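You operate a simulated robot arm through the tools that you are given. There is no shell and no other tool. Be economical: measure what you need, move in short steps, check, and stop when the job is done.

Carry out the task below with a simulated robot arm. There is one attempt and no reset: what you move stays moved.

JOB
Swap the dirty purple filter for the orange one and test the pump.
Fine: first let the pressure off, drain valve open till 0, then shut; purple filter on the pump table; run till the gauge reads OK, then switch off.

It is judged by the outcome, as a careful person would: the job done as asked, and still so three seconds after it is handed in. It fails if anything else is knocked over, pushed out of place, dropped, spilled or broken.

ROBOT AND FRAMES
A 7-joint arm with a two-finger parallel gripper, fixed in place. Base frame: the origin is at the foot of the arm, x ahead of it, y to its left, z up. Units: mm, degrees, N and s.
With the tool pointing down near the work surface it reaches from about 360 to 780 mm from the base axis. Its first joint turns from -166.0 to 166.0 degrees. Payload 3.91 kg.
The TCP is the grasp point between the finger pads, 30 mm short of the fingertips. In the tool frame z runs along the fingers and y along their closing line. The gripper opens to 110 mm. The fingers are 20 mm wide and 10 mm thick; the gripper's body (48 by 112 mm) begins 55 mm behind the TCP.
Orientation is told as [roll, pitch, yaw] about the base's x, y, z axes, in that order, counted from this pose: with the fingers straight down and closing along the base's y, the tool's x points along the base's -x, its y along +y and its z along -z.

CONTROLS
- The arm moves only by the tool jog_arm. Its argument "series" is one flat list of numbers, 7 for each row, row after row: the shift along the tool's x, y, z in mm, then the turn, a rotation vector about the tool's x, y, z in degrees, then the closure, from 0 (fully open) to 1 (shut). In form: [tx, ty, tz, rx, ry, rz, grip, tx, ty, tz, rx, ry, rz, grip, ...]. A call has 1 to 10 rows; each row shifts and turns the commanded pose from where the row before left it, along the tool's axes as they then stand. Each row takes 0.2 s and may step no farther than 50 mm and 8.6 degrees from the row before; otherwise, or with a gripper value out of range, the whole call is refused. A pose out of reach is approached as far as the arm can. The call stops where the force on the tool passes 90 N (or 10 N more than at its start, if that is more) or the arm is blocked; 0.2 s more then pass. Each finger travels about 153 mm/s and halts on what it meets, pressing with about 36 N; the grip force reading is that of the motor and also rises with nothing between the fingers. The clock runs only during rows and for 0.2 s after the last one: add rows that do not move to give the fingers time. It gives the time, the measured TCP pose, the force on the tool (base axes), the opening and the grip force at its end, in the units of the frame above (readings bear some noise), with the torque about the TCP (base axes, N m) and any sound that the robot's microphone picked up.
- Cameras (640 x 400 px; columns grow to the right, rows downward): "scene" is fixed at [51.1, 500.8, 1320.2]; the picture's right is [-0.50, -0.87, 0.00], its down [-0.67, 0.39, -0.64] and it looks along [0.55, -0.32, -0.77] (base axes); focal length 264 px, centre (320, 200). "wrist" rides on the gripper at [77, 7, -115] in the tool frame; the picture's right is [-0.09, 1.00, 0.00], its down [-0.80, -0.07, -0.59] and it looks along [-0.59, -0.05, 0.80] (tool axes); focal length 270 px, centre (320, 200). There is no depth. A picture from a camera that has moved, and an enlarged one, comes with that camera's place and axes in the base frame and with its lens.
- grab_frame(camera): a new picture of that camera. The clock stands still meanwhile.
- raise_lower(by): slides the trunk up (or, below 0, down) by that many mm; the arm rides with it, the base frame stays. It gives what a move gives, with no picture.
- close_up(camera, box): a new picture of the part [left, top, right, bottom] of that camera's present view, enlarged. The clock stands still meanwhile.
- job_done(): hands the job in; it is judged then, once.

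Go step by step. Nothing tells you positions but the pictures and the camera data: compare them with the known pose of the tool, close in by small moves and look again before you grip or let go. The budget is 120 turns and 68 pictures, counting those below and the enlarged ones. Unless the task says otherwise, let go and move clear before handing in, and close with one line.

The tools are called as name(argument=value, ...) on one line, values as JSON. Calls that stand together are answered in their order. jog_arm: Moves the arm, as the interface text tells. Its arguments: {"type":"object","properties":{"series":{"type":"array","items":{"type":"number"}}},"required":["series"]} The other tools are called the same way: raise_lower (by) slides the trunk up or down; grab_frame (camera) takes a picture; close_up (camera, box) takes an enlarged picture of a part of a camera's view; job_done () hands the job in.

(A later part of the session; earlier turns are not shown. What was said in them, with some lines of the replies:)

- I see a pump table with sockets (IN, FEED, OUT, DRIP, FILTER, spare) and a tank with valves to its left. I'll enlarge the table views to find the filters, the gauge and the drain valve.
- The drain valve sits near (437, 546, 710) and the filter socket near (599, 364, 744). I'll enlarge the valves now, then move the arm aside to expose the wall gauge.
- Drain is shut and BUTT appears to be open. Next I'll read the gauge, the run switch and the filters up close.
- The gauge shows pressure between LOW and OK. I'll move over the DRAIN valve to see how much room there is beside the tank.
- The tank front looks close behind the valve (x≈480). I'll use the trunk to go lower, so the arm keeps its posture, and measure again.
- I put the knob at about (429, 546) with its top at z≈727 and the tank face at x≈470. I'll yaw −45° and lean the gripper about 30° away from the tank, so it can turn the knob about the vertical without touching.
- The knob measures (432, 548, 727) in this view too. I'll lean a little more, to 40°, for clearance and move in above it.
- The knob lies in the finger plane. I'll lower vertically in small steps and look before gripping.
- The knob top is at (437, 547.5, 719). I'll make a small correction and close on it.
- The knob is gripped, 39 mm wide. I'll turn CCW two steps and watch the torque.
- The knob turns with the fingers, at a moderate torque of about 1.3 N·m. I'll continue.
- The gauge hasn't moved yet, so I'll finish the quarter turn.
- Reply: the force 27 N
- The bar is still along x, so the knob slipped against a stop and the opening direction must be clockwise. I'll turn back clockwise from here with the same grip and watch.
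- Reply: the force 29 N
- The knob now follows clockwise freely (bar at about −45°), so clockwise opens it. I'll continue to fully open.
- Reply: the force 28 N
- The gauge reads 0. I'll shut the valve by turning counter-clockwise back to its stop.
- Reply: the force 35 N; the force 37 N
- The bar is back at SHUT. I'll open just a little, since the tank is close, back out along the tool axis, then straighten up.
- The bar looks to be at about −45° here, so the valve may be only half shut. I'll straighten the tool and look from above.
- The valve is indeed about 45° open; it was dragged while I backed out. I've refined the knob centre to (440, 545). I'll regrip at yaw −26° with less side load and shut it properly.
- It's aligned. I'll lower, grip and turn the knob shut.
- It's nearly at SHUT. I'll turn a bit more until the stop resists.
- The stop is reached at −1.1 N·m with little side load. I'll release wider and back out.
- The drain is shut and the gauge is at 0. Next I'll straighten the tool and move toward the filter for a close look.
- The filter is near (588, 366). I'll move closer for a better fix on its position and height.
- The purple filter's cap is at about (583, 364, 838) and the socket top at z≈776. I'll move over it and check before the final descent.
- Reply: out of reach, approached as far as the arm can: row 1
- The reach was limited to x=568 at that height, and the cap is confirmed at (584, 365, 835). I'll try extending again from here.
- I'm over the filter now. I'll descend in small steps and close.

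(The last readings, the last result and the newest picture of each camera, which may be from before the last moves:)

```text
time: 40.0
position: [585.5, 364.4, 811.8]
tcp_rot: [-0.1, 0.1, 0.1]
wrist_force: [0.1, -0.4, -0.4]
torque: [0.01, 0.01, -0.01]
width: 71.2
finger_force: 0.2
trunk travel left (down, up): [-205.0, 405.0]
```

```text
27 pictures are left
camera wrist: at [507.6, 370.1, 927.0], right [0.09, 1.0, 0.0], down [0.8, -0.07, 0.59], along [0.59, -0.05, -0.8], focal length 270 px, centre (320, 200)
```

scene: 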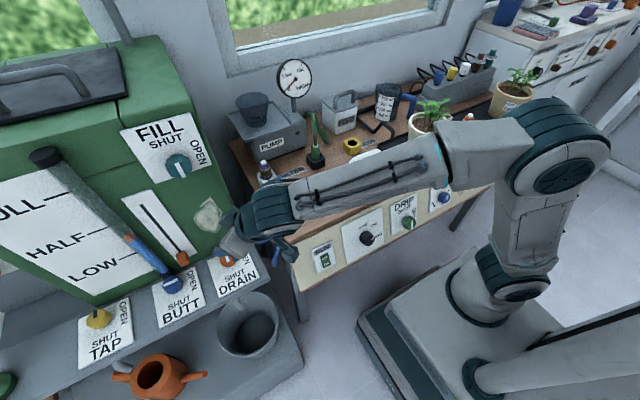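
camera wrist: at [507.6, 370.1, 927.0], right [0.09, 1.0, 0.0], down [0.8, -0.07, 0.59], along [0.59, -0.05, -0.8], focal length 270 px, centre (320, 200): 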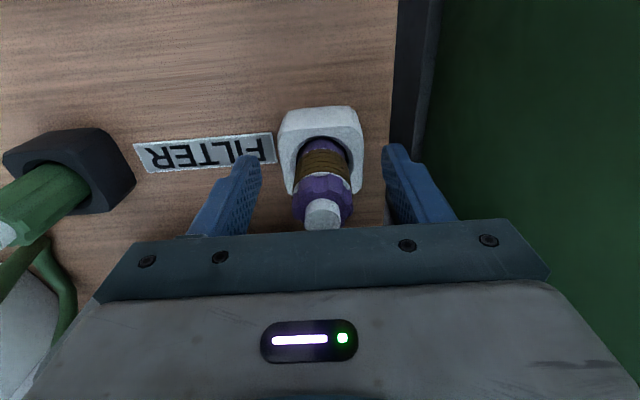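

The fingers straddle the body. I'll grip and lift slightly to check.

jog_arm(series=[0, 0, 0, 0, 0, 0, 1, 0, 0, 0, 0, 0, 0, 1, 0, 0, 0, 0, 0, 0, 1, 0, 0, -8, 0, 0, 0, 1, 0, 0, -12, 0, 0, 0, 1, 0, 0, -20, 0, 0, 0, 1])

grab_frame(camera="wrist")

```text
time: 41.3
position: [586.5, 366.2, 813.7]
tcp_rot: [-1.4, 1.9, 0.0]
wrist_force: [14.6, 12.1, -32.4]
torque: [1.43, -1.67, 0.21]
width: 47.8
finger_force: 44.9
trunk travel left (down, up): [-205.0, 405.0]
stopped in row 6: the force on the tool passed its limit at 111 N (the readings are from after the stop); the commanded pose is now the measured one
```

```text
26 pictures are left
camera wrist: at [512.5, 374.5, 931.2], right [0.09, 1.0, -0.03], down [0.82, -0.06, 0.57], along [0.57, -0.07, -0.82], focal length 270 px, centre (320, 200)
```

wrist: 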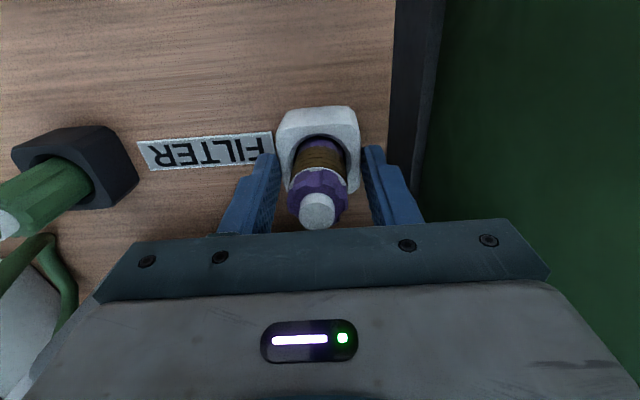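

Width 47.8 mm means I gripped the socket, not the filter. I'll release, raise about 20 mm and check that nothing shifted.

jog_arm(series=[0, 0, 0, 0, 0, 0, 0.35, 0, 0, 0, 0, 0, 0, 0.35, 0, 0, 0, 1.4, -1.9, 0, 0.35, 0, 0, -18, 0, 0, 0, 0.35, 0, 0, 0, 0, 0, 0, 0.35])

grab_frame(camera="wrist")

```text
time: 42.5
position: [583.9, 363.9, 838.6]
tcp_rot: [-2.6, -0.3, -0.1]
wrist_force: [-0.5, -0.2, 1.0]
torque: [0.05, -0.04, 0.0]
width: 71.5
finger_force: 0.0
trunk travel left (down, up): [-205.0, 405.0]
```

```text
25 pictures are left
camera wrist: at [504.3, 375.1, 953.1], right [0.09, 1.0, -0.04], down [0.8, -0.04, 0.6], along [0.6, -0.09, -0.8], focal length 270 px, centre (320, 200)
```

wrist: 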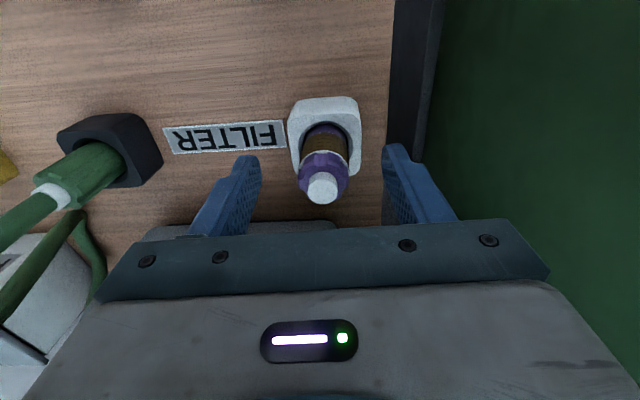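

The socket looks unmoved. I'll correct the small roll and grip higher, with fingertips at about z 800.

jog_arm(series=[0, 0.5, 5, -2.6, 0, 0, 0.35, 0, 0, 4, 0, 0, 0, 0.35, 0, 0, 0, 0, 0, 0, 1, 0, 0, 0, 0, 0, 0, 1, 0, 0, 0, 0, 0, 0, 1])

```text
time: 43.7
position: [582.0, 364.4, 830.5]
tcp_rot: [0.0, -0.2, 0.2]
wrist_force: [-0.2, -0.9, 0.2]
torque: [0.02, 0.0, 0.01]
width: 26.5
finger_force: 36.4
trunk travel left (down, up): [-205.0, 405.0]
```

Width 26.5 mm means I have the filter. I'll lift slowly.

jog_arm(series=[0, 0, -6, 0, 0, 0, 1, 0, 0, -10, 0, 0, 0, 1, 0, 0, -20, 0, 0, 0, 1, 0, 0, -25, 0, 0, 0, 1, 0, 0, 0, 0, 0, 0, 1])

grab_frame(camera="wrist")

grab_frame(camera="scene")

```text
time: 44.9
position: [582.3, 363.4, 891.1]
tcp_rot: [0.0, -0.2, 0.1]
wrist_force: [-0.1, -0.3, 0.5]
torque: [0.02, -0.01, 0.0]
width: 26.6
finger_force: 35.8
trunk travel left (down, up): [-205.0, 405.0]
```

```text
24 pictures are left
camera wrist: at [503.5, 369.3, 1005.3], right [0.09, 1.0, 0.0], down [0.8, -0.07, 0.6], along [0.6, -0.05, -0.8], focal length 270 px, centre (320, 200)
```

wrist: 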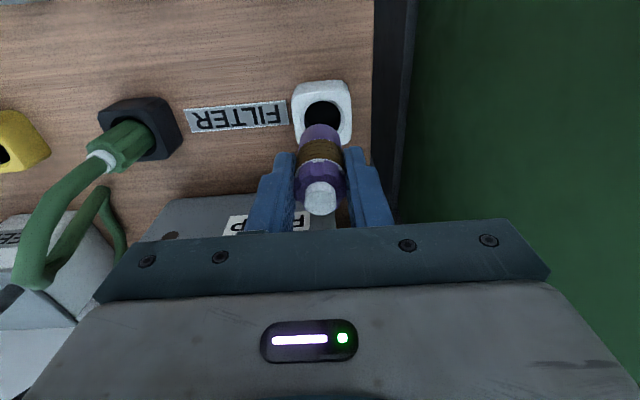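

```text
23 pictures are left
```

scene: 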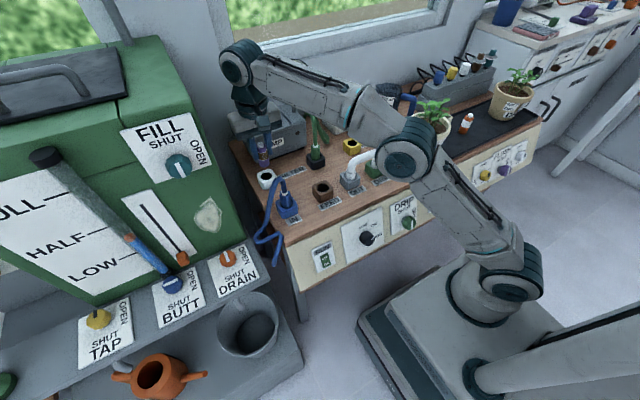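

The filter is out. I'll set it upright on the clear wood between the socket rows, at about (528, 302). I'll move there and check before lowering.

jog_arm(series=[27, -30, 0, 0, 0, 0, 1, 27, -31, 0, 0, 0, 0, 1, 0, 0, 20, 0, 0, 0, 1, 0, 0, 0, 0, 0, 0, 1])

grab_frame(camera="wrist")

```text
time: 45.9
position: [528.1, 303.1, 871.5]
tcp_rot: [0.1, -0.2, 0.0]
wrist_force: [-0.6, 0.1, -0.4]
torque: [-0.02, -0.01, 0.03]
width: 26.5
finger_force: 35.8
trunk travel left (down, up): [-205.0, 405.0]
```

```text
22 pictures are left
camera wrist: at [449.6, 308.7, 985.2], right [0.09, 1.0, 0.0], down [0.8, -0.07, 0.6], along [0.6, -0.05, -0.8], focal length 270 px, centre (320, 200)
```

wrist: 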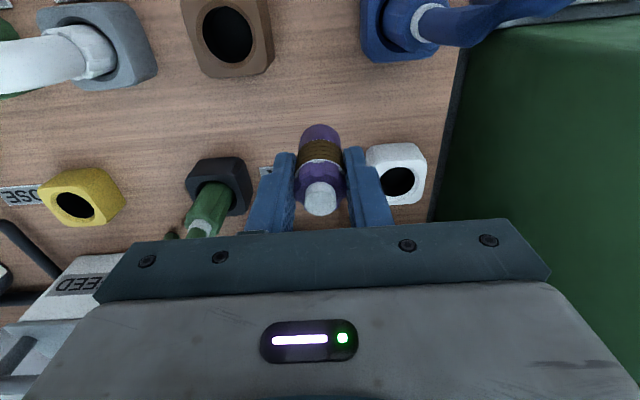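

The spot is clear. I'll lower in small steps and feel for contact.

jog_arm(series=[0, 0, 15, 0, 0, 0, 1, 0, 0, 15, 0, 0, 0, 1, 0, 0, 6, 0, 0, 0, 1, 0, 0, 0, 0, 0, 0, 1])

close_up(camera="scene", box=[230, 110, 390, 220])

```text
time: 46.9
position: [529.7, 303.2, 835.3]
tcp_rot: [0.1, -0.2, 0.0]
wrist_force: [-0.1, -0.1, -0.3]
torque: [0.0, 0.0, -0.01]
width: 26.5
finger_force: 36.1
trunk travel left (down, up): [-205.0, 405.0]
```

```text
3.64 times, centred on (310, 165) of scene
camera zoom: at [51.1, 500.8, 1320.2], right [-0.5, -0.87, 0.0], down [-0.67, 0.39, -0.64], along [0.55, -0.32, -0.77], focal length 960 px, centre (356, 327)
```

zoom: 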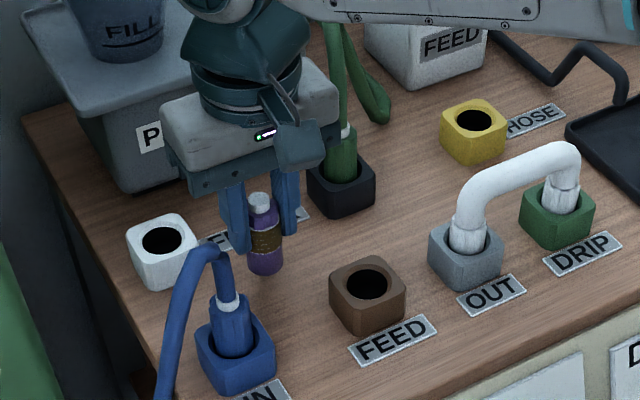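

jog_arm(series=[0, 0, 3, 0, 0, 0, 1, 0, 0, 3, 0, 0, 0, 1])

jog_arm(series=[0, 0, 3, 0, 0, 0, 1, 0, 0, 2, 0, 0, 0, 1])

jog_arm(series=[0, 0, 2, 0, 0, 0, 1, 0, 0, 2, 0, 0, 0, 1])

```text
time: 47.5
position: [528.5, 303.2, 827.8]
tcp_rot: [0.1, -0.3, 0.1]
wrist_force: [0.2, 0.1, -0.5]
torque: [-0.01, -0.03, 0.0]
width: 26.6
finger_force: 35.8
trunk travel left (down, up): [-205.0, 405.0]
```

```text
time: 48.1
position: [529.5, 304.0, 823.9]
tcp_rot: [0.0, -0.3, 0.0]
wrist_force: [1.2, 0.8, -0.8]
torque: [0.0, 0.01, 0.01]
width: 26.4
finger_force: 35.7
trunk travel left (down, up): [-205.0, 405.0]
```

```text
time: 48.7
position: [529.7, 303.6, 820.4]
tcp_rot: [-0.1, -0.3, 0.0]
wrist_force: [0.3, 0.4, 1.2]
torque: [0.03, 0.01, -0.01]
width: 26.7
finger_force: 35.7
trunk travel left (down, up): [-205.0, 405.0]
```

close_up(camera="scene", box=[250, 130, 350, 200])

jog_arm(series=[0, 0, 2, 0, 0, 0, 1, 0, 0, 2, 0, 0, 0, 1])

jog_arm(series=[0, 0, 2, 0, 0, 0, 1, 0, 0, 2, 0, 0, 0, 1])

```text
5.71 times, centred on (300, 165) of scene
camera zoom: at [51.1, 500.8, 1320.2], right [-0.5, -0.87, 0.0], down [-0.67, 0.39, -0.64], along [0.55, -0.32, -0.77], focal length 1508 px, centre (434, 400)
```

zoom: 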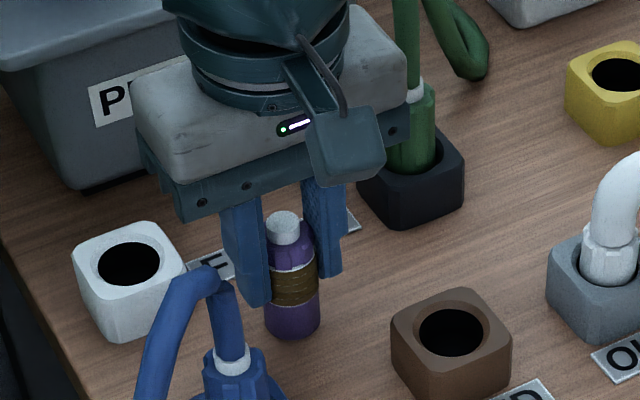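

```text
time: 49.3
position: [528.2, 303.8, 819.5]
tcp_rot: [0.2, -0.6, 0.0]
wrist_force: [0.9, 1.1, 21.8]
torque: [0.16, -0.03, -0.02]
width: 26.3
finger_force: 36.1
trunk travel left (down, up): [-205.0, 405.0]
```

```text
time: 49.9
position: [528.2, 303.4, 813.4]
tcp_rot: [0.1, -0.7, 0.1]
wrist_force: [3.0, 0.8, 34.4]
torque: [-0.33, -0.19, 0.02]
width: 26.7
finger_force: 36.2
trunk travel left (down, up): [-205.0, 405.0]
```

It's in contact with the table. I'll ease off 1.5 mm, open and rise clear.

jog_arm(series=[0, 0, -1.5, 0, 0, 0, 1, 0, 0, 0, 0, 0, 0, 0.5, 0, 0, 0, 0, 0, 0, 0.5, 0, 0, -20, 0, 0, 0, 0.5, 0, 0, -40, 0, 0, 0, 0.5, 0, 0, -40, 0, 0, 0, 0.3])

grab_frame(camera="wrist")

```text
time: 51.3
position: [529.2, 304.0, 912.3]
tcp_rot: [0.0, -0.2, 0.1]
wrist_force: [0.5, 0.0, -0.7]
torque: [0.01, 0.01, -0.02]
width: 77.3
finger_force: 0.1
trunk travel left (down, up): [-205.0, 405.0]
```

```text
19 pictures are left
camera wrist: at [450.0, 310.0, 1027.1], right [0.09, 1.0, 0.0], down [0.8, -0.07, 0.6], along [0.6, -0.05, -0.8], focal length 270 px, centre (320, 200)
```

wrist: 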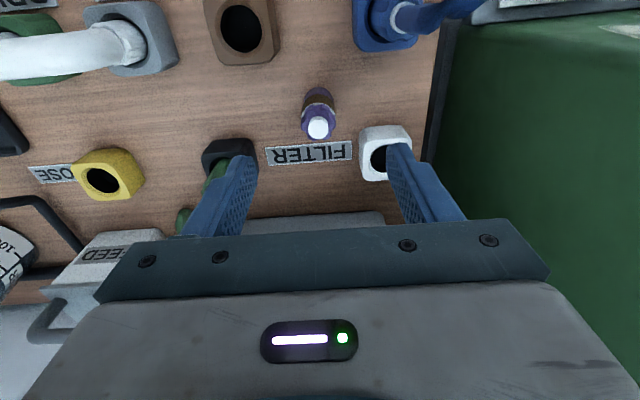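

The purple filter stands on the wood. Next I'll rise and travel across to the orange filter at about (471, −329).

raise_lower(by=150)

jog_arm(series=[10, -48, 0, 0, 0, 0, 0.3, 10, -48, 0, 0, 0, 0, 0.3, 10, -48, 0, 0, 0, 0, 0.3, 10, -48, 0, 0, 0, 0, 0.3, 10, -48, 0, 0, 0, 0, 0.3, 10, -48, 0, 0, 0, 0, 0.3, 10, -48, 0, 0, 0, 0, 0.3, 10, -48, 0, 0, 0, 0, 0.3, 10, -48, 0, 0, 0, 0, 0.3, 10, -48, 0, 0, 0, 0, 0.3])

jog_arm(series=[0, -48, 0, 0, 0, 0, 0.3, 0, -48, 0, 0, 0, 0, 0.3, 0, -45, 0, 0, 0, 0, 0.3, 0, -12, 0, 0, 0, 0, 0.3, 0, 0, 0, 0, 0, 0, 0.3])

grab_frame(camera="wrist")

```text
time: 53.1
position: [528.8, 303.8, 1061.9]
tcp_rot: [0.0, -0.3, 0.1]
wrist_force: [-0.3, 0.0, -0.8]
torque: [-0.01, -0.01, 0.0]
width: 77.1
finger_force: 0.1
trunk travel left (down, up): [-355.0, 255.0]
```

```text
time: 55.3
position: [428.1, -178.8, 1062.9]
tcp_rot: [0.1, -0.3, 0.1]
wrist_force: [-0.1, -0.2, -0.1]
torque: [-0.02, 0.0, -0.01]
width: 77.3
finger_force: 0.1
trunk travel left (down, up): [-355.0, 255.0]
```

```text
time: 56.5
position: [428.6, -330.0, 1061.5]
tcp_rot: [0.1, -0.3, 0.0]
wrist_force: [-0.6, 0.5, 0.0]
torque: [-0.04, -0.01, -0.05]
width: 77.1
finger_force: 0.0
trunk travel left (down, up): [-355.0, 255.0]
```

```text
18 pictures are left
camera wrist: at [349.8, -324.0, 1176.3], right [0.09, 1.0, 0.0], down [0.8, -0.07, 0.6], along [0.6, -0.05, -0.8], focal length 270 px, centre (320, 200)
```

wrist: 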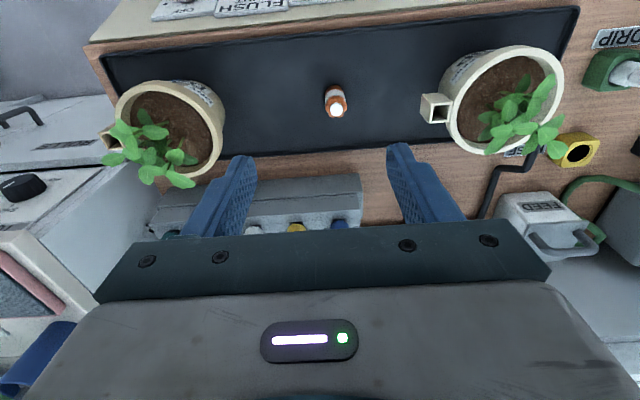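

The orange filter is at about (465, −310). I'll go down to just above it and check.

jog_arm(series=[-36.4, 20, 0, 0, 0, 0, 0.4, 0, 0, 40, 0, 0, 0, 0.4, 0, 0, 40, 0, 0, 0, 0.4, 0, 0, 40, 0, 0, 0, 0.4, 0, 0, 40, 0, 0, 0, 0.4, 0, 0, 0, 0, 0, 0, 0.4])

grab_frame(camera="wrist")

```text
time: 57.9
position: [466.7, -309.8, 901.6]
tcp_rot: [0.0, -0.2, 0.1]
wrist_force: [0.3, 0.2, -0.1]
torque: [-0.01, -0.01, -0.02]
width: 65.9
finger_force: 0.1
trunk travel left (down, up): [-355.0, 255.0]
```

```text
17 pictures are left
camera wrist: at [387.7, -303.8, 1015.6], right [0.09, 1.0, 0.0], down [0.8, -0.07, 0.6], along [0.6, -0.05, -0.8], focal length 270 px, centre (320, 200)
```

wrist: 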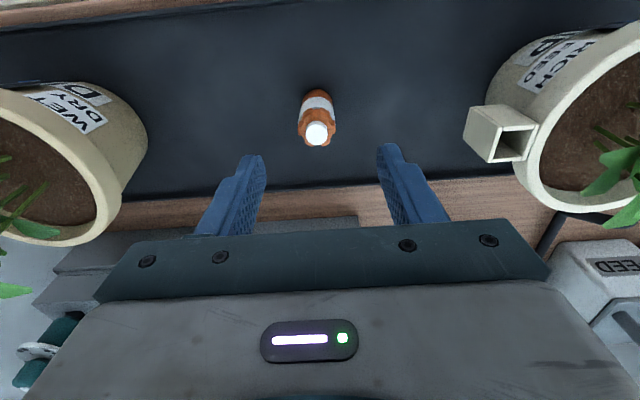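

The alignment is good. I'll descend to TCP z≈827 and grip.

jog_arm(series=[3.5, -2, 25, 0, 0, 0, 0.4, 0, 0, 25, 0, 0, 0, 0.4, 0, 0, 25, 0, 0, 0, 0.4, 0, 0, 0, 0, 0, 0, 0.4])

grab_frame(camera="wrist")

```text
time: 58.9
position: [463.3, -311.2, 826.9]
tcp_rot: [0.0, -0.3, 0.1]
wrist_force: [0.1, -0.1, -0.5]
torque: [0.02, 0.01, 0.04]
width: 65.9
finger_force: 0.1
trunk travel left (down, up): [-355.0, 255.0]
```

```text
16 pictures are left
camera wrist: at [384.7, -305.1, 941.4], right [0.09, 1.0, 0.0], down [0.8, -0.07, 0.6], along [0.6, -0.05, -0.8], focal length 270 px, centre (320, 200)
```

wrist: 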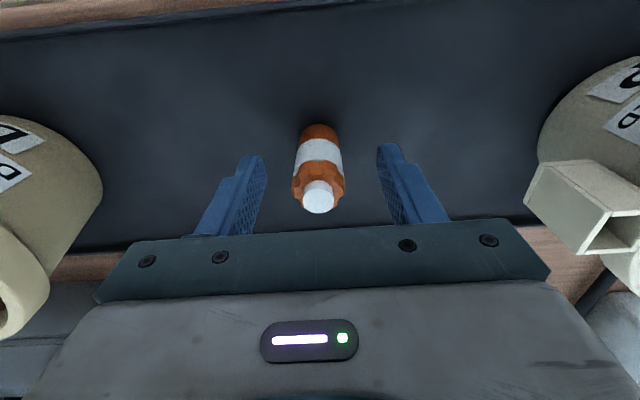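

It matches the earlier grip on the purple one. I'll close and lift.

jog_arm(series=[0, 0, 0, 0, 0, 0, 1, 0, 0, 0, 0, 0, 0, 1, 0, 0, 0, 0, 0, 0, 1, 0, 0, -15, 0, 0, 0, 1, 0, 0, -40, 0, 0, 0, 1, 0, 0, -45, 0, 0, 0, 1, 0, 0, -45, 0, 0, 0, 1, 0, 0, -45, 0, 0, 0, 1, 0, 0, -40, 0, 0, 0, 1])

grab_frame(camera="wrist")

```text
time: 60.9
position: [461.3, -310.4, 1058.2]
tcp_rot: [0.0, -0.3, 0.0]
wrist_force: [-0.4, -0.7, -0.8]
torque: [0.01, -0.03, 0.01]
width: 26.3
finger_force: 35.5
trunk travel left (down, up): [-355.0, 255.0]
```

```text
15 pictures are left
camera wrist: at [382.4, -305.0, 1173.0], right [0.09, 1.0, 0.0], down [0.8, -0.07, 0.6], along [0.6, -0.05, -0.8], focal length 270 px, centre (320, 200)
```

wrist: 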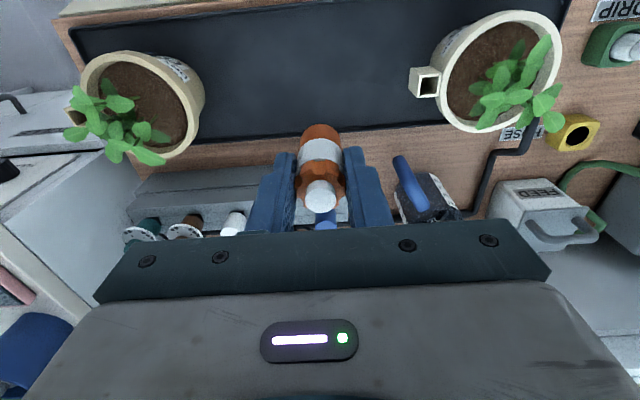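

The orange filter is held. I'll go back to above the socket area.

jog_arm(series=[-5.2, 47.3, 0, 0, 0, 0, 1, -5.2, 47.3, 0, 0, 0, 0, 1, -5.2, 47.3, 0, 0, 0, 0, 1, -5.2, 47.3, 0, 0, 0, 0, 1, -5.2, 47.3, 0, 0, 0, 0, 1, -5.2, 47.3, 0, 0, 0, 0, 1, -5.2, 47.3, 0, 0, 0, 0, 1, -5.2, 47.3, 0, 0, 0, 0, 1, -5.2, 47.3, 0, 0, 0, 0, 1, -5.2, 47.3, 0, 0, 0, 0, 1])

jog_arm(series=[-5.2, 47.3, 0, 0, 0, 0, 1, -5.2, 47.3, 0, 0, 0, 0, 1, -5.2, 47.3, 0, 0, 0, 0, 1, 0, 0, 0, 0, 0, 0, 1])

raise_lower(by=-150)

```text
time: 63.1
position: [513.9, 164.1, 1057.3]
tcp_rot: [0.0, -0.2, -0.1]
wrist_force: [1.0, 0.3, -1.2]
torque: [0.02, -0.02, 0.0]
width: 26.1
finger_force: 36.3
trunk travel left (down, up): [-355.0, 255.0]
```

```text
time: 64.1
position: [527.8, 304.1, 1056.5]
tcp_rot: [0.0, -0.2, 0.0]
wrist_force: [0.6, -0.7, -1.4]
torque: [0.01, 0.02, -0.01]
width: 26.8
finger_force: 35.8
trunk travel left (down, up): [-355.0, 255.0]
```

```text
time: 65.8
position: [527.8, 302.8, 907.3]
tcp_rot: [-0.1, -0.3, 0.0]
wrist_force: [0.3, 0.7, -0.5]
torque: [-0.05, 0.0, -0.01]
width: 26.6
finger_force: 36.0
trunk travel left (down, up): [-205.0, 405.0]
```

jog_arm(series=[-27.2, 31, 8, 0, 0, 0, 1, -27.2, 30.5, 8, 0, 0, 0, 1, 0, 0, 0, 0, 0, 0, 1])

grab_frame(camera="wrist")

```text
time: 66.6
position: [581.7, 366.0, 889.8]
tcp_rot: [0.0, -0.2, 0.0]
wrist_force: [0.4, -0.1, -1.8]
torque: [0.02, 0.01, 0.01]
width: 26.3
finger_force: 35.7
trunk travel left (down, up): [-205.0, 405.0]
```

```text
14 pictures are left
camera wrist: at [503.3, 372.5, 1005.2], right [0.09, 1.0, 0.0], down [0.8, -0.07, 0.6], along [0.6, -0.05, -0.8], focal length 270 px, centre (320, 200)
```

wrist: 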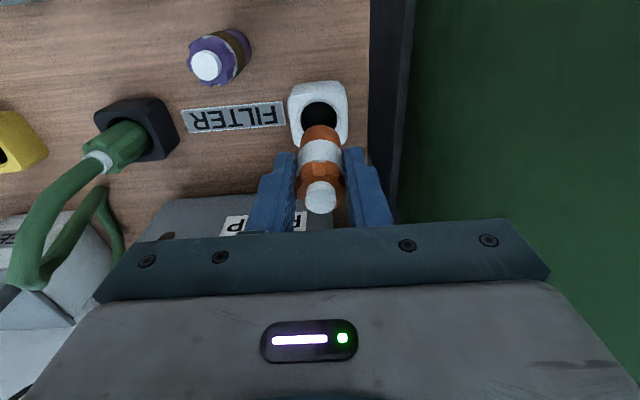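

I'm slightly +y of the socket, by about 2 mm. I'll correct that and lower toward the hole in steps.

jog_arm(series=[-0.5, -2.1, 10, 0, 0, 0, 1, 0, 0, 10, 0, 0, 0, 1, 0, 0, 10, 0, 0, 0, 1, 0, 0, 0, 0, 0, 0, 1])

grab_frame(camera="wrist")

```text
time: 67.6
position: [582.3, 362.6, 860.3]
tcp_rot: [0.0, -0.3, 0.0]
wrist_force: [0.4, -0.3, 0.0]
torque: [-0.01, -0.03, 0.0]
width: 26.3
finger_force: 35.6
trunk travel left (down, up): [-205.0, 405.0]
```

```text
13 pictures are left
camera wrist: at [503.7, 369.1, 975.8], right [0.09, 1.0, 0.0], down [0.8, -0.07, 0.6], along [0.6, -0.05, -0.8], focal length 270 px, centre (320, 200)
```

wrist: 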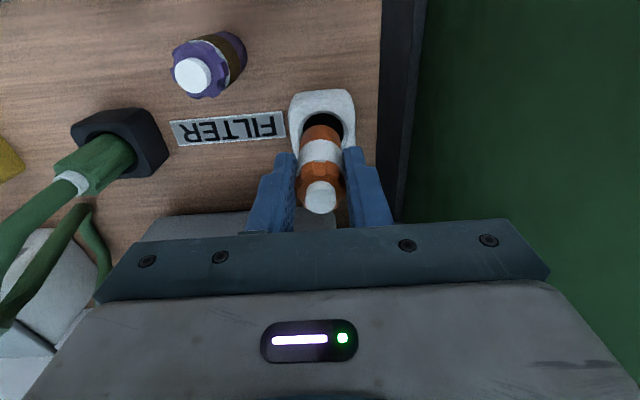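

jog_arm(series=[0, 1.2, 5, 0, 0, 0, 1, 0, 0, 5, 0, 0, 0, 1, 0, 0, 4, 0, 0, 0, 1])

jog_arm(series=[0, 0, 4, 0, 0, 0, 1, 0, 0, 4, 0, 0, 0, 1])

jog_arm(series=[0, 0, 3, 0, 0, 0, 1, 0, 0, 3, 0, 0, 0, 1])

close_up(camera="wrist", box=[220, 70, 420, 230])

```text
time: 68.4
position: [582.8, 364.3, 848.7]
tcp_rot: [0.1, -0.3, 0.0]
wrist_force: [-0.4, -0.1, -0.3]
torque: [-0.03, 0.01, -0.01]
width: 26.4
finger_force: 35.5
trunk travel left (down, up): [-205.0, 405.0]
```

```text
time: 69.0
position: [583.3, 364.6, 839.4]
tcp_rot: [0.0, -0.3, 0.1]
wrist_force: [0.5, -0.7, -0.7]
torque: [0.0, 0.01, -0.02]
width: 26.4
finger_force: 36.4
trunk travel left (down, up): [-205.0, 405.0]
```

```text
time: 69.6
position: [582.1, 364.6, 832.9]
tcp_rot: [0.0, -0.3, 0.1]
wrist_force: [0.2, 0.0, -0.3]
torque: [-0.03, 0.0, -0.01]
width: 26.3
finger_force: 36.2
trunk travel left (down, up): [-205.0, 405.0]
```

```text
2.50 times, centred on (320, 150) of wrist
camera zoom: at [503.6, 370.4, 948.4], right [0.09, 1.0, 0.0], down [0.8, -0.07, 0.6], along [0.6, -0.05, -0.8], focal length 676 px, centre (320, 325)
```

zoom: 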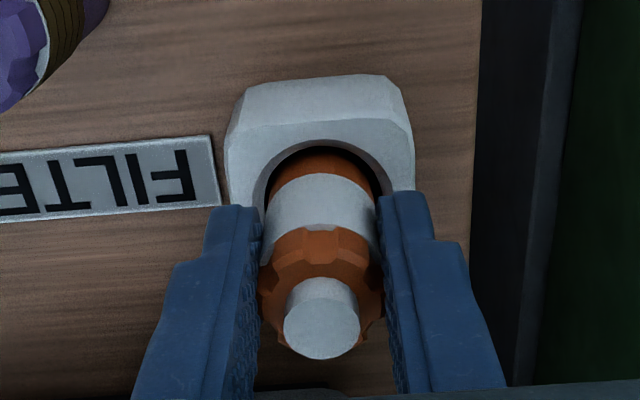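

It's entering the hole freely. I'll keep lowering until it seats.

jog_arm(series=[0, 0, 2, 0, 0, 0, 1, 0, 0, 1, 0, 0, 0, 1])

jog_arm(series=[0, 0, 1.5, 0, 0, 0, 1, 0, 0, 1, 0, 0, 0, 1])

```text
time: 70.2
position: [581.8, 363.6, 834.3]
tcp_rot: [0.2, -0.7, 0.1]
wrist_force: [2.8, 3.3, 17.5]
torque: [0.14, -0.28, 0.0]
width: 26.1
finger_force: 36.0
trunk travel left (down, up): [-205.0, 405.0]
```

```text
time: 70.8
position: [581.5, 362.5, 832.5]
tcp_rot: [0.3, -0.8, 0.1]
wrist_force: [6.3, 5.9, 36.3]
torque: [0.32, -0.4, 0.0]
width: 26.3
finger_force: 35.9
trunk travel left (down, up): [-205.0, 405.0]
```

It bottomed out at the same height as the purple one had. I'll release and check the seating.

jog_arm(series=[0, 0, -1, 0, 0, 0, 1, 0, 0, 0, 0, 0, 0, 0.6, 0, 0, 0, 0, 0, 0, 0.5, 0, 0, -20, 0, 0, 0, 0.5, 0, 0, -25, 0, 0, 0, 0.5, 0, 0, -30, 0, 0, 0, 0.5])

grab_frame(camera="wrist")

```text
time: 72.2
position: [582.6, 363.9, 903.3]
tcp_rot: [0.0, -0.3, 0.2]
wrist_force: [-0.2, -0.6, 0.0]
torque: [0.01, 0.01, 0.0]
width: 54.8
finger_force: 0.0
trunk travel left (down, up): [-205.0, 405.0]
```

```text
11 pictures are left
camera wrist: at [503.6, 369.8, 1018.5], right [0.09, 1.0, 0.0], down [0.8, -0.07, 0.6], along [0.6, -0.05, -0.8], focal length 270 px, centre (320, 200)
```

wrist: 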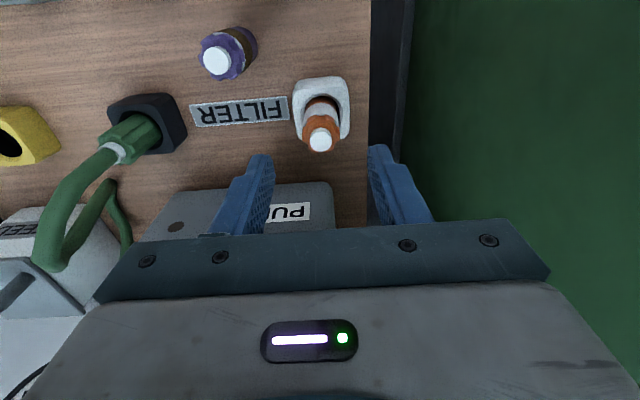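

The orange filter is in, perhaps a few mm proud. I'll close the fingers and press gently on its cap to make sure it's seated.

jog_arm(series=[0, 0, 0, 0, 0, 0, 1, 0, 0, 0, 0, 0, 0, 1, 0, 0, 15, 0, 0, 0, 1, 0, 0, 12, 0, 0, 0, 1, 0, 0, 3, 0, 0, 0, 1])

jog_arm(series=[0, 0, 2, 0, 0, 0, 1, 0, 0, 2, 0, 0, 0, 1])

jog_arm(series=[0, 0, 2, 0, 0, 0, 1, 0, 0, 1, 0, 0, 0, 1])

```text
time: 73.4
position: [581.7, 362.9, 875.0]
tcp_rot: [0.1, -0.5, 0.0]
wrist_force: [-0.2, 0.0, 1.0]
torque: [0.0, -0.03, 0.0]
width: 0.0
finger_force: 35.9
trunk travel left (down, up): [-205.0, 405.0]
```

```text
time: 74.0
position: [582.6, 364.4, 869.5]
tcp_rot: [0.1, -0.3, 0.2]
wrist_force: [-0.2, -0.1, 0.0]
torque: [0.01, 0.04, -0.03]
width: 0.2
finger_force: 35.9
trunk travel left (down, up): [-205.0, 405.0]
```

```text
time: 74.6
position: [581.6, 362.4, 869.4]
tcp_rot: [0.2, -0.6, 0.1]
wrist_force: [0.7, 1.1, 16.9]
torque: [0.05, -0.04, 0.0]
width: 0.2
finger_force: 36.1
trunk travel left (down, up): [-205.0, 405.0]
```

jog_arm(series=[0, 0, 2, 0, 0, 0, 1, 0, 0, 2, 0, 0, 0, 1, 0, 0, 0, 0, 0, 0, 1])

```text
time: 75.4
position: [579.7, 363.7, 869.6]
tcp_rot: [0.4, -0.9, 0.0]
wrist_force: [1.7, 3.1, 43.8]
torque: [0.11, -0.24, -0.01]
width: 0.0
finger_force: 35.8
trunk travel left (down, up): [-205.0, 405.0]
```

It held firm under 44 N, so it is seated. Next is the RUN switch on the sloped front panel, at about (327, 321, 661), with ON as the lower half. I'll move in front of it with a 30° lean for a look.

jog_arm(series=[0, 0, -40, 0, 0, 0, 1, 0, 0, -30, 0, 0, 0, 1, 45, -7, 0, 0, 0, 0, 1, 45, -7, 0, 0, 0, 0, 1, 45, -7, 0, 0, 0, 0, 1, 45, -7, 0, 0, 0, 0, 1, 45, -7, 0, 0, 0, 0, 1, 45, -7, 0, 0, 0, 0, 1, 15, -1, 0, 0, 0, 0, 1, 0, 0, 0, 0, 0, 0, 1])

jog_arm(series=[0, 0, 0, 0, -7.5, 0, 1, 0, 0, 0, 0, -7.5, 0, 1, 0, 0, 0, 0, -7.5, 0, 1, 0, 0, 0, 0, -7.5, 0, 1, 0, 0, 0, 0, 0, 0, 1])

raise_lower(by=-190)

grab_frame(camera="wrist")

```text
time: 77.6
position: [296.9, 321.5, 920.8]
tcp_rot: [-0.1, -0.3, -0.1]
wrist_force: [0.1, 0.3, -0.9]
torque: [0.03, 0.03, 0.01]
width: 0.0
finger_force: 36.4
out of reach, approached as far as the arm can: row 2
trunk travel left (down, up): [-205.0, 405.0]
```

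```text
time: 78.8
position: [296.5, 319.8, 922.5]
tcp_rot: [-0.1, -30.3, 0.0]
wrist_force: [-0.1, 0.3, -0.9]
torque: [0.03, -0.02, 0.02]
width: 0.0
finger_force: 36.2
trunk travel left (down, up): [-205.0, 405.0]
```

```text
time: 80.9
position: [295.7, 320.7, 731.2]
tcp_rot: [0.0, -30.4, 0.0]
wrist_force: [0.1, 0.6, -0.1]
torque: [-0.03, -0.02, -0.02]
width: 0.2
finger_force: 35.5
trunk travel left (down, up): [-15.0, 595.0]
```

```text
10 pictures are left
camera wrist: at [171.4, 326.4, 792.0], right [0.08, 1.0, 0.04], down [0.39, -0.07, 0.92], along [0.92, -0.05, -0.4], focal length 270 px, centre (320, 200)
```

wrist: 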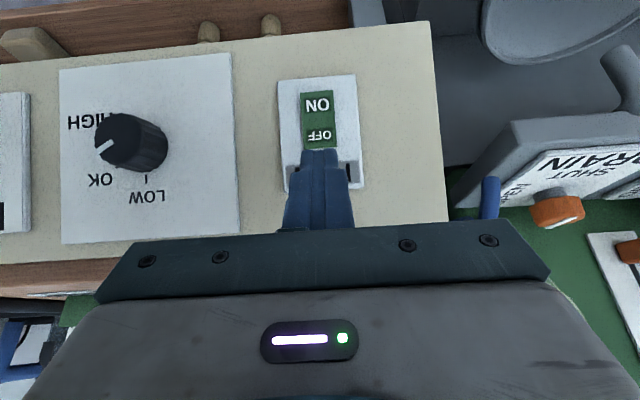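

I have a clear view: ON is at about (325, 319, 648) and OFF at about (331, 320, 673). The switch looks off, so I'll position the fingertip just off the ON half.

jog_arm(series=[18.5, -0.5, 23.2, 0, 0, 0, 1, 18.5, -0.5, 23.2, 0, 0, 0, 1, 0, 0, 0, 0, 0, 0, 1])

grab_frame(camera="wrist")

```text
time: 81.7
position: [289.0, 319.3, 673.6]
tcp_rot: [0.0, -30.3, 0.0]
wrist_force: [0.4, 0.6, 0.1]
torque: [-0.04, 0.01, 0.0]
width: 0.0
finger_force: 36.4
trunk travel left (down, up): [-15.0, 595.0]
```

```text
9 pictures are left
camera wrist: at [163.3, 325.6, 733.0], right [0.08, 1.0, 0.04], down [0.39, -0.07, 0.92], along [0.92, -0.05, -0.4], focal length 270 px, centre (320, 200)
```

wrist: 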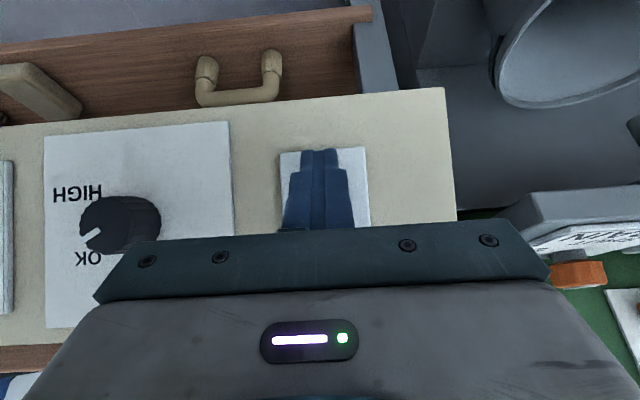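

The tip is aligned with the ON half. I'll press in small steps.

jog_arm(series=[2, 0, 3.5, 0, 0, 0, 1, -5.4, 0, 5.9, 0, 0, 0, 1, -2.7, 0, 2.9, 0, 0, 0, 1])

jog_arm(series=[-2.7, 0, 2.9, 0, 0, 0, 1])

```text
time: 82.5
position: [300.9, 319.5, 665.5]
tcp_rot: [0.0, -30.3, 0.2]
wrist_force: [-5.3, -2.2, 2.2]
torque: [-0.03, 0.03, -0.09]
width: 0.0
finger_force: 36.0
trunk travel left (down, up): [-15.0, 595.0]
```

```text
time: 82.9
position: [299.1, 320.2, 666.7]
tcp_rot: [0.0, -30.3, 0.2]
wrist_force: [-34.5, -12.8, 13.5]
torque: [-0.23, 0.41, -0.31]
width: 0.0
finger_force: 35.7
trunk travel left (down, up): [-15.0, 595.0]
```

I'm in contact at 35 N. I'll check the gauge.

close_up(camera="scene", box=[250, 40, 350, 120])

```text
5.00 times, centred on (300, 80) of scene
camera zoom: at [51.1, 500.8, 1320.2], right [-0.5, -0.87, 0.0], down [-0.67, 0.39, -0.64], along [0.55, -0.32, -0.77], focal length 1320 px, centre (420, 800)
```

zoom: 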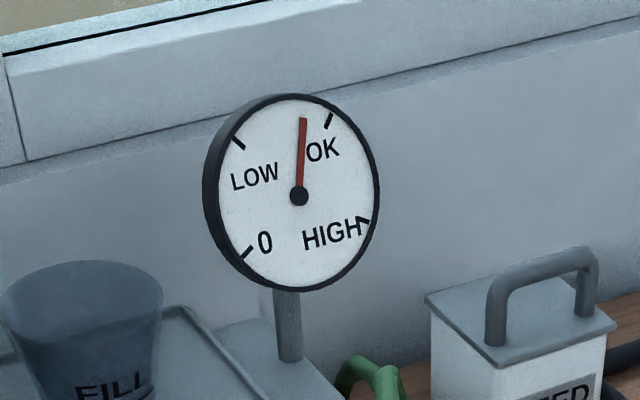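

The pressure is rising fast and is already almost at OK, so I'll switch off at once by sliding up onto the OFF half and pressing.

jog_arm(series=[-16.5, 0, -16, 0, 0, 0, 1, -2.7, 0, 2.9, 0, 0, 0, 1])

close_up(camera="scene", box=[250, 40, 350, 120])

```text
time: 83.5
position: [306.2, 323.0, 687.9]
tcp_rot: [0.2, -30.2, 0.3]
wrist_force: [-70.6, -3.8, 3.9]
torque: [-0.11, 1.38, -0.09]
width: 0.0
finger_force: 35.9
trunk travel left (down, up): [-15.0, 595.0]
```

```text
5.00 times, centred on (300, 80) of scene
camera zoom: at [51.1, 500.8, 1320.2], right [-0.5, -0.87, 0.0], down [-0.67, 0.39, -0.64], along [0.55, -0.32, -0.77], focal length 1320 px, centre (420, 800)
```

zoom: 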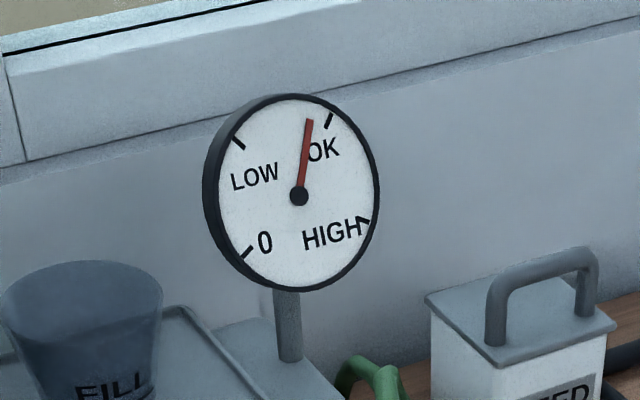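

The needle is just short of the OK tick. I'll back off and look at the switch and gauge again.

jog_arm(series=[10, 0, -11, 0, 0, 0, 1, 13.5, 0, -14.7, 0, 0, 0, 1, 0, 0, 0, 0, 0, 0, 1])

grab_frame(camera="scene")

close_up(camera="wrist", box=[220, 60, 420, 240])

```text
time: 84.3
position: [279.7, 319.8, 696.1]
tcp_rot: [0.1, -30.4, 0.1]
wrist_force: [0.3, 0.4, 0.5]
torque: [0.0, -0.01, 0.01]
width: 0.0
finger_force: 36.6
trunk travel left (down, up): [-15.0, 595.0]
```

```text
6 pictures are left
```

scene: 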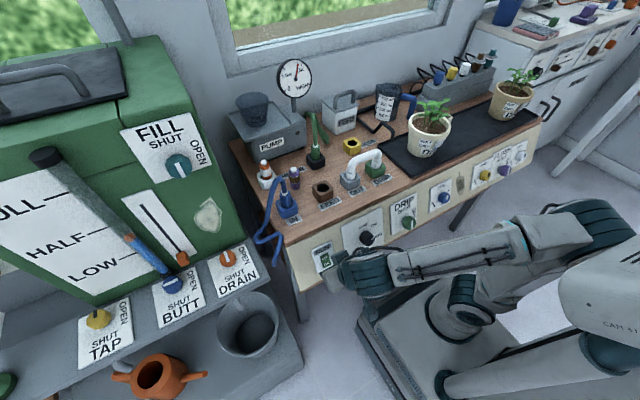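

```text
2.22 times, centred on (320, 150) of wrist
camera zoom: at [154.3, 325.7, 756.1], right [0.07, 1.0, 0.05], down [0.39, -0.07, 0.92], along [0.92, -0.05, -0.39], focal length 601 px, centre (320, 311)
```

zoom: 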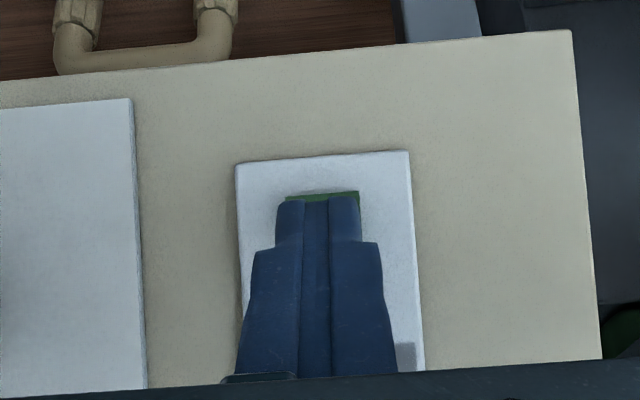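

I'll raise the tool to see the switch.

jog_arm(series=[-15, 0, -26, 0, 0, 0, 1, -15, 0, -26, 0, 0, 0, 1, 0, 0, 0, 0, 0, 0, 1])

close_up(camera="wrist", box=[240, 60, 400, 180])

close_up(camera="scene", box=[250, 40, 350, 120])

```text
time: 85.1
position: [279.1, 318.3, 755.4]
tcp_rot: [0.1, -30.3, 0.0]
wrist_force: [-0.6, 0.3, -0.4]
torque: [0.0, 0.0, 0.01]
width: 0.2
finger_force: 35.5
trunk travel left (down, up): [-15.0, 595.0]
```

```text
3.33 times, centred on (320, 120) of wrist
camera zoom: at [154.1, 324.9, 815.6], right [0.07, 1.0, 0.04], down [0.39, -0.07, 0.92], along [0.92, -0.05, -0.4], focal length 901 px, centre (320, 467)
```

zoom: 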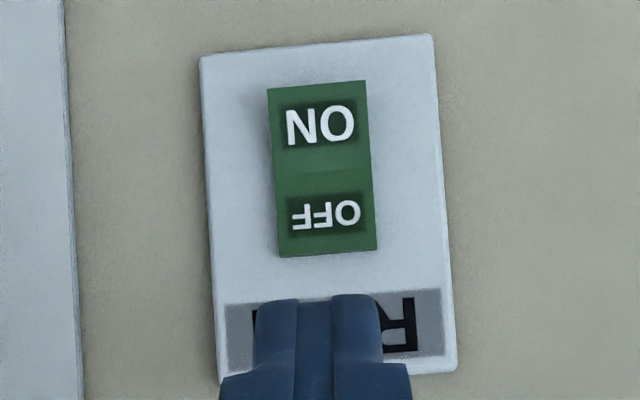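

```text
5.00 times, centred on (300, 80) of scene
camera zoom: at [51.1, 500.8, 1320.2], right [-0.5, -0.87, 0.0], down [-0.67, 0.39, -0.64], along [0.55, -0.32, -0.77], focal length 1320 px, centre (420, 800)
```

zoom: 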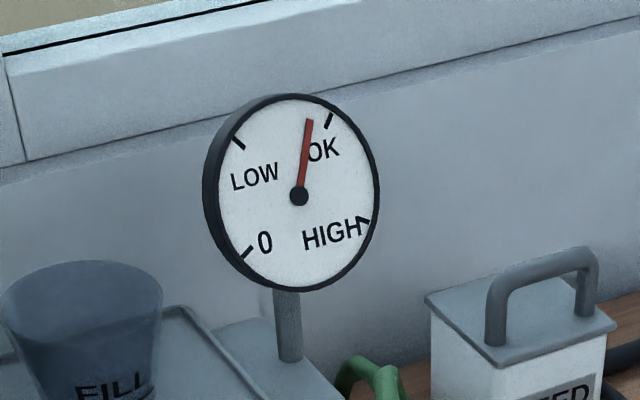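

The pump is off and the pressure holds, but the needle stops a little short of the OK tick. Its rise had been levelling off, so I'll run it again briefly and watch. First I'll return to just off the ON half.

jog_arm(series=[11.4, 0.3, 26.4, 0, 0, 0, 1, 11.4, 0.3, 26.4, 0, 0, 0, 1, 11.4, 0.3, 26.4, 0, 0, 0, 1, 0, 0, 0, 0, 0, 0, 1])

```text
time: 86.1
position: [289.4, 319.5, 668.4]
tcp_rot: [0.0, -30.3, 0.0]
wrist_force: [0.6, 0.0, 0.5]
torque: [-0.03, 0.01, -0.02]
width: 0.0
finger_force: 36.5
trunk travel left (down, up): [-15.0, 595.0]
```

jog_arm(series=[-9.4, 0, 10.3, 0, 0, 0, 1])

close_up(camera="scene", box=[250, 40, 350, 120])

```text
time: 86.5
position: [300.9, 321.1, 666.3]
tcp_rot: [0.0, -30.4, 0.1]
wrist_force: [-24.8, -10.1, 8.2]
torque: [-0.06, 0.36, -0.28]
width: 0.0
finger_force: 36.2
trunk travel left (down, up): [-15.0, 595.0]
```

```text
5.00 times, centred on (300, 80) of scene
camera zoom: at [51.1, 500.8, 1320.2], right [-0.5, -0.87, 0.0], down [-0.67, 0.39, -0.64], along [0.55, -0.32, -0.77], focal length 1320 px, centre (420, 800)
```

zoom: 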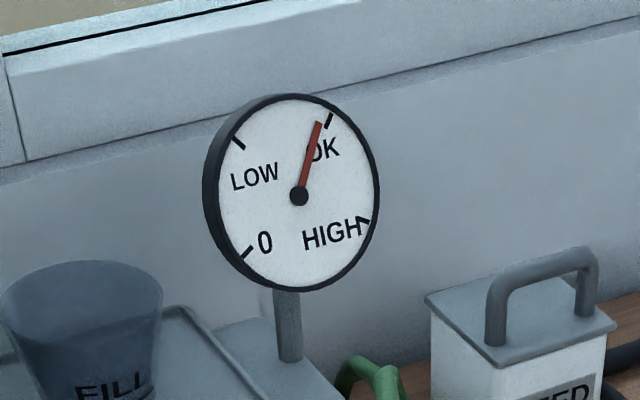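

The needle is right at OK. I'll switch off now with the same upward slide.

jog_arm(series=[-16.5, 0, -16, 0, 0, 0, 1, -2.7, 0, 2.9, 0, 0, 0, 1])

jog_arm(series=[10, 0, -11, 0, 0, 0, 1, 13.5, 0, -14.7, 0, 0, 0, 1, -15, 0, -26, 0, 0, 0, 1, -15, 0, -26, 0, 0, 0, 1, 0, 0, 0, 0, 0, 0, 1])

grab_frame(camera="wrist")

close_up(camera="scene", box=[200, 50, 340, 200])

```text
time: 87.1
position: [307.7, 321.2, 686.3]
tcp_rot: [0.2, -30.2, 0.4]
wrist_force: [-62.0, -1.7, 5.0]
torque: [-0.13, 1.21, -0.04]
width: 0.2
finger_force: 36.0
trunk travel left (down, up): [-15.0, 595.0]
```

```text
time: 88.3
position: [279.9, 320.4, 757.7]
tcp_rot: [0.0, -30.4, 0.0]
wrist_force: [-0.8, 0.5, -0.7]
torque: [-0.02, -0.01, -0.02]
width: 0.2
finger_force: 35.9
trunk travel left (down, up): [-15.0, 595.0]
```

```text
1 pictures are left
camera wrist: at [154.7, 325.7, 817.8], right [0.08, 1.0, 0.04], down [0.39, -0.07, 0.92], along [0.92, -0.05, -0.4], focal length 270 px, centre (320, 200)
```

wrist: 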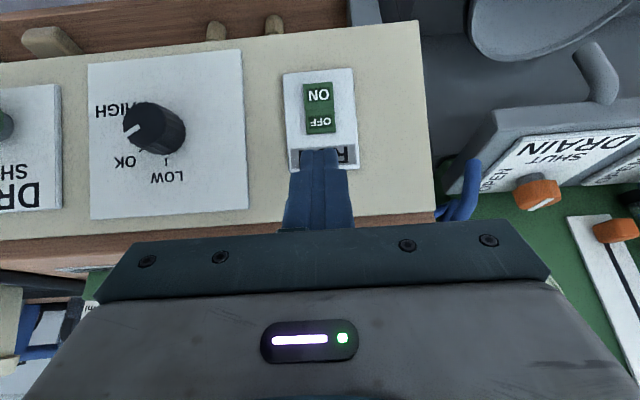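

```text
2.67 times, centred on (270, 125) of scene
camera zoom: at [51.1, 500.8, 1320.2], right [-0.5, -0.87, 0.0], down [-0.67, 0.39, -0.64], along [0.55, -0.32, -0.77], focal length 704 px, centre (453, 400)
```

zoom: 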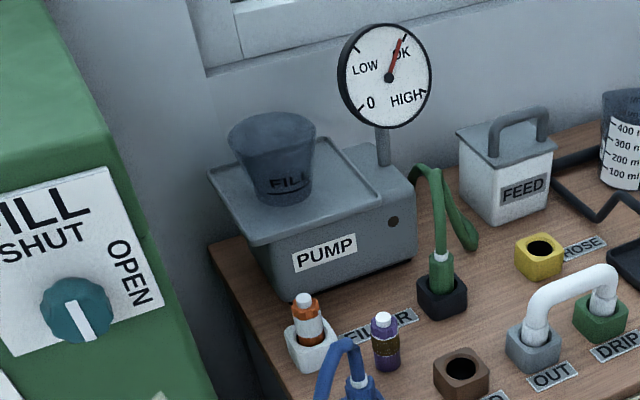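

The gauge points at OK, the switch is off, the drain is shut, the orange filter is seated and the purple one stands on the pump table. The arm is clear, so I'm handing in.

job_done()

```text
The job is handed in.
```

The job is done: I let the pressure off to 0 and shut the drain, fitted the orange filter and left the purple one on the pump table. I then ran the pump to OK (in two short runs) and switched it off.
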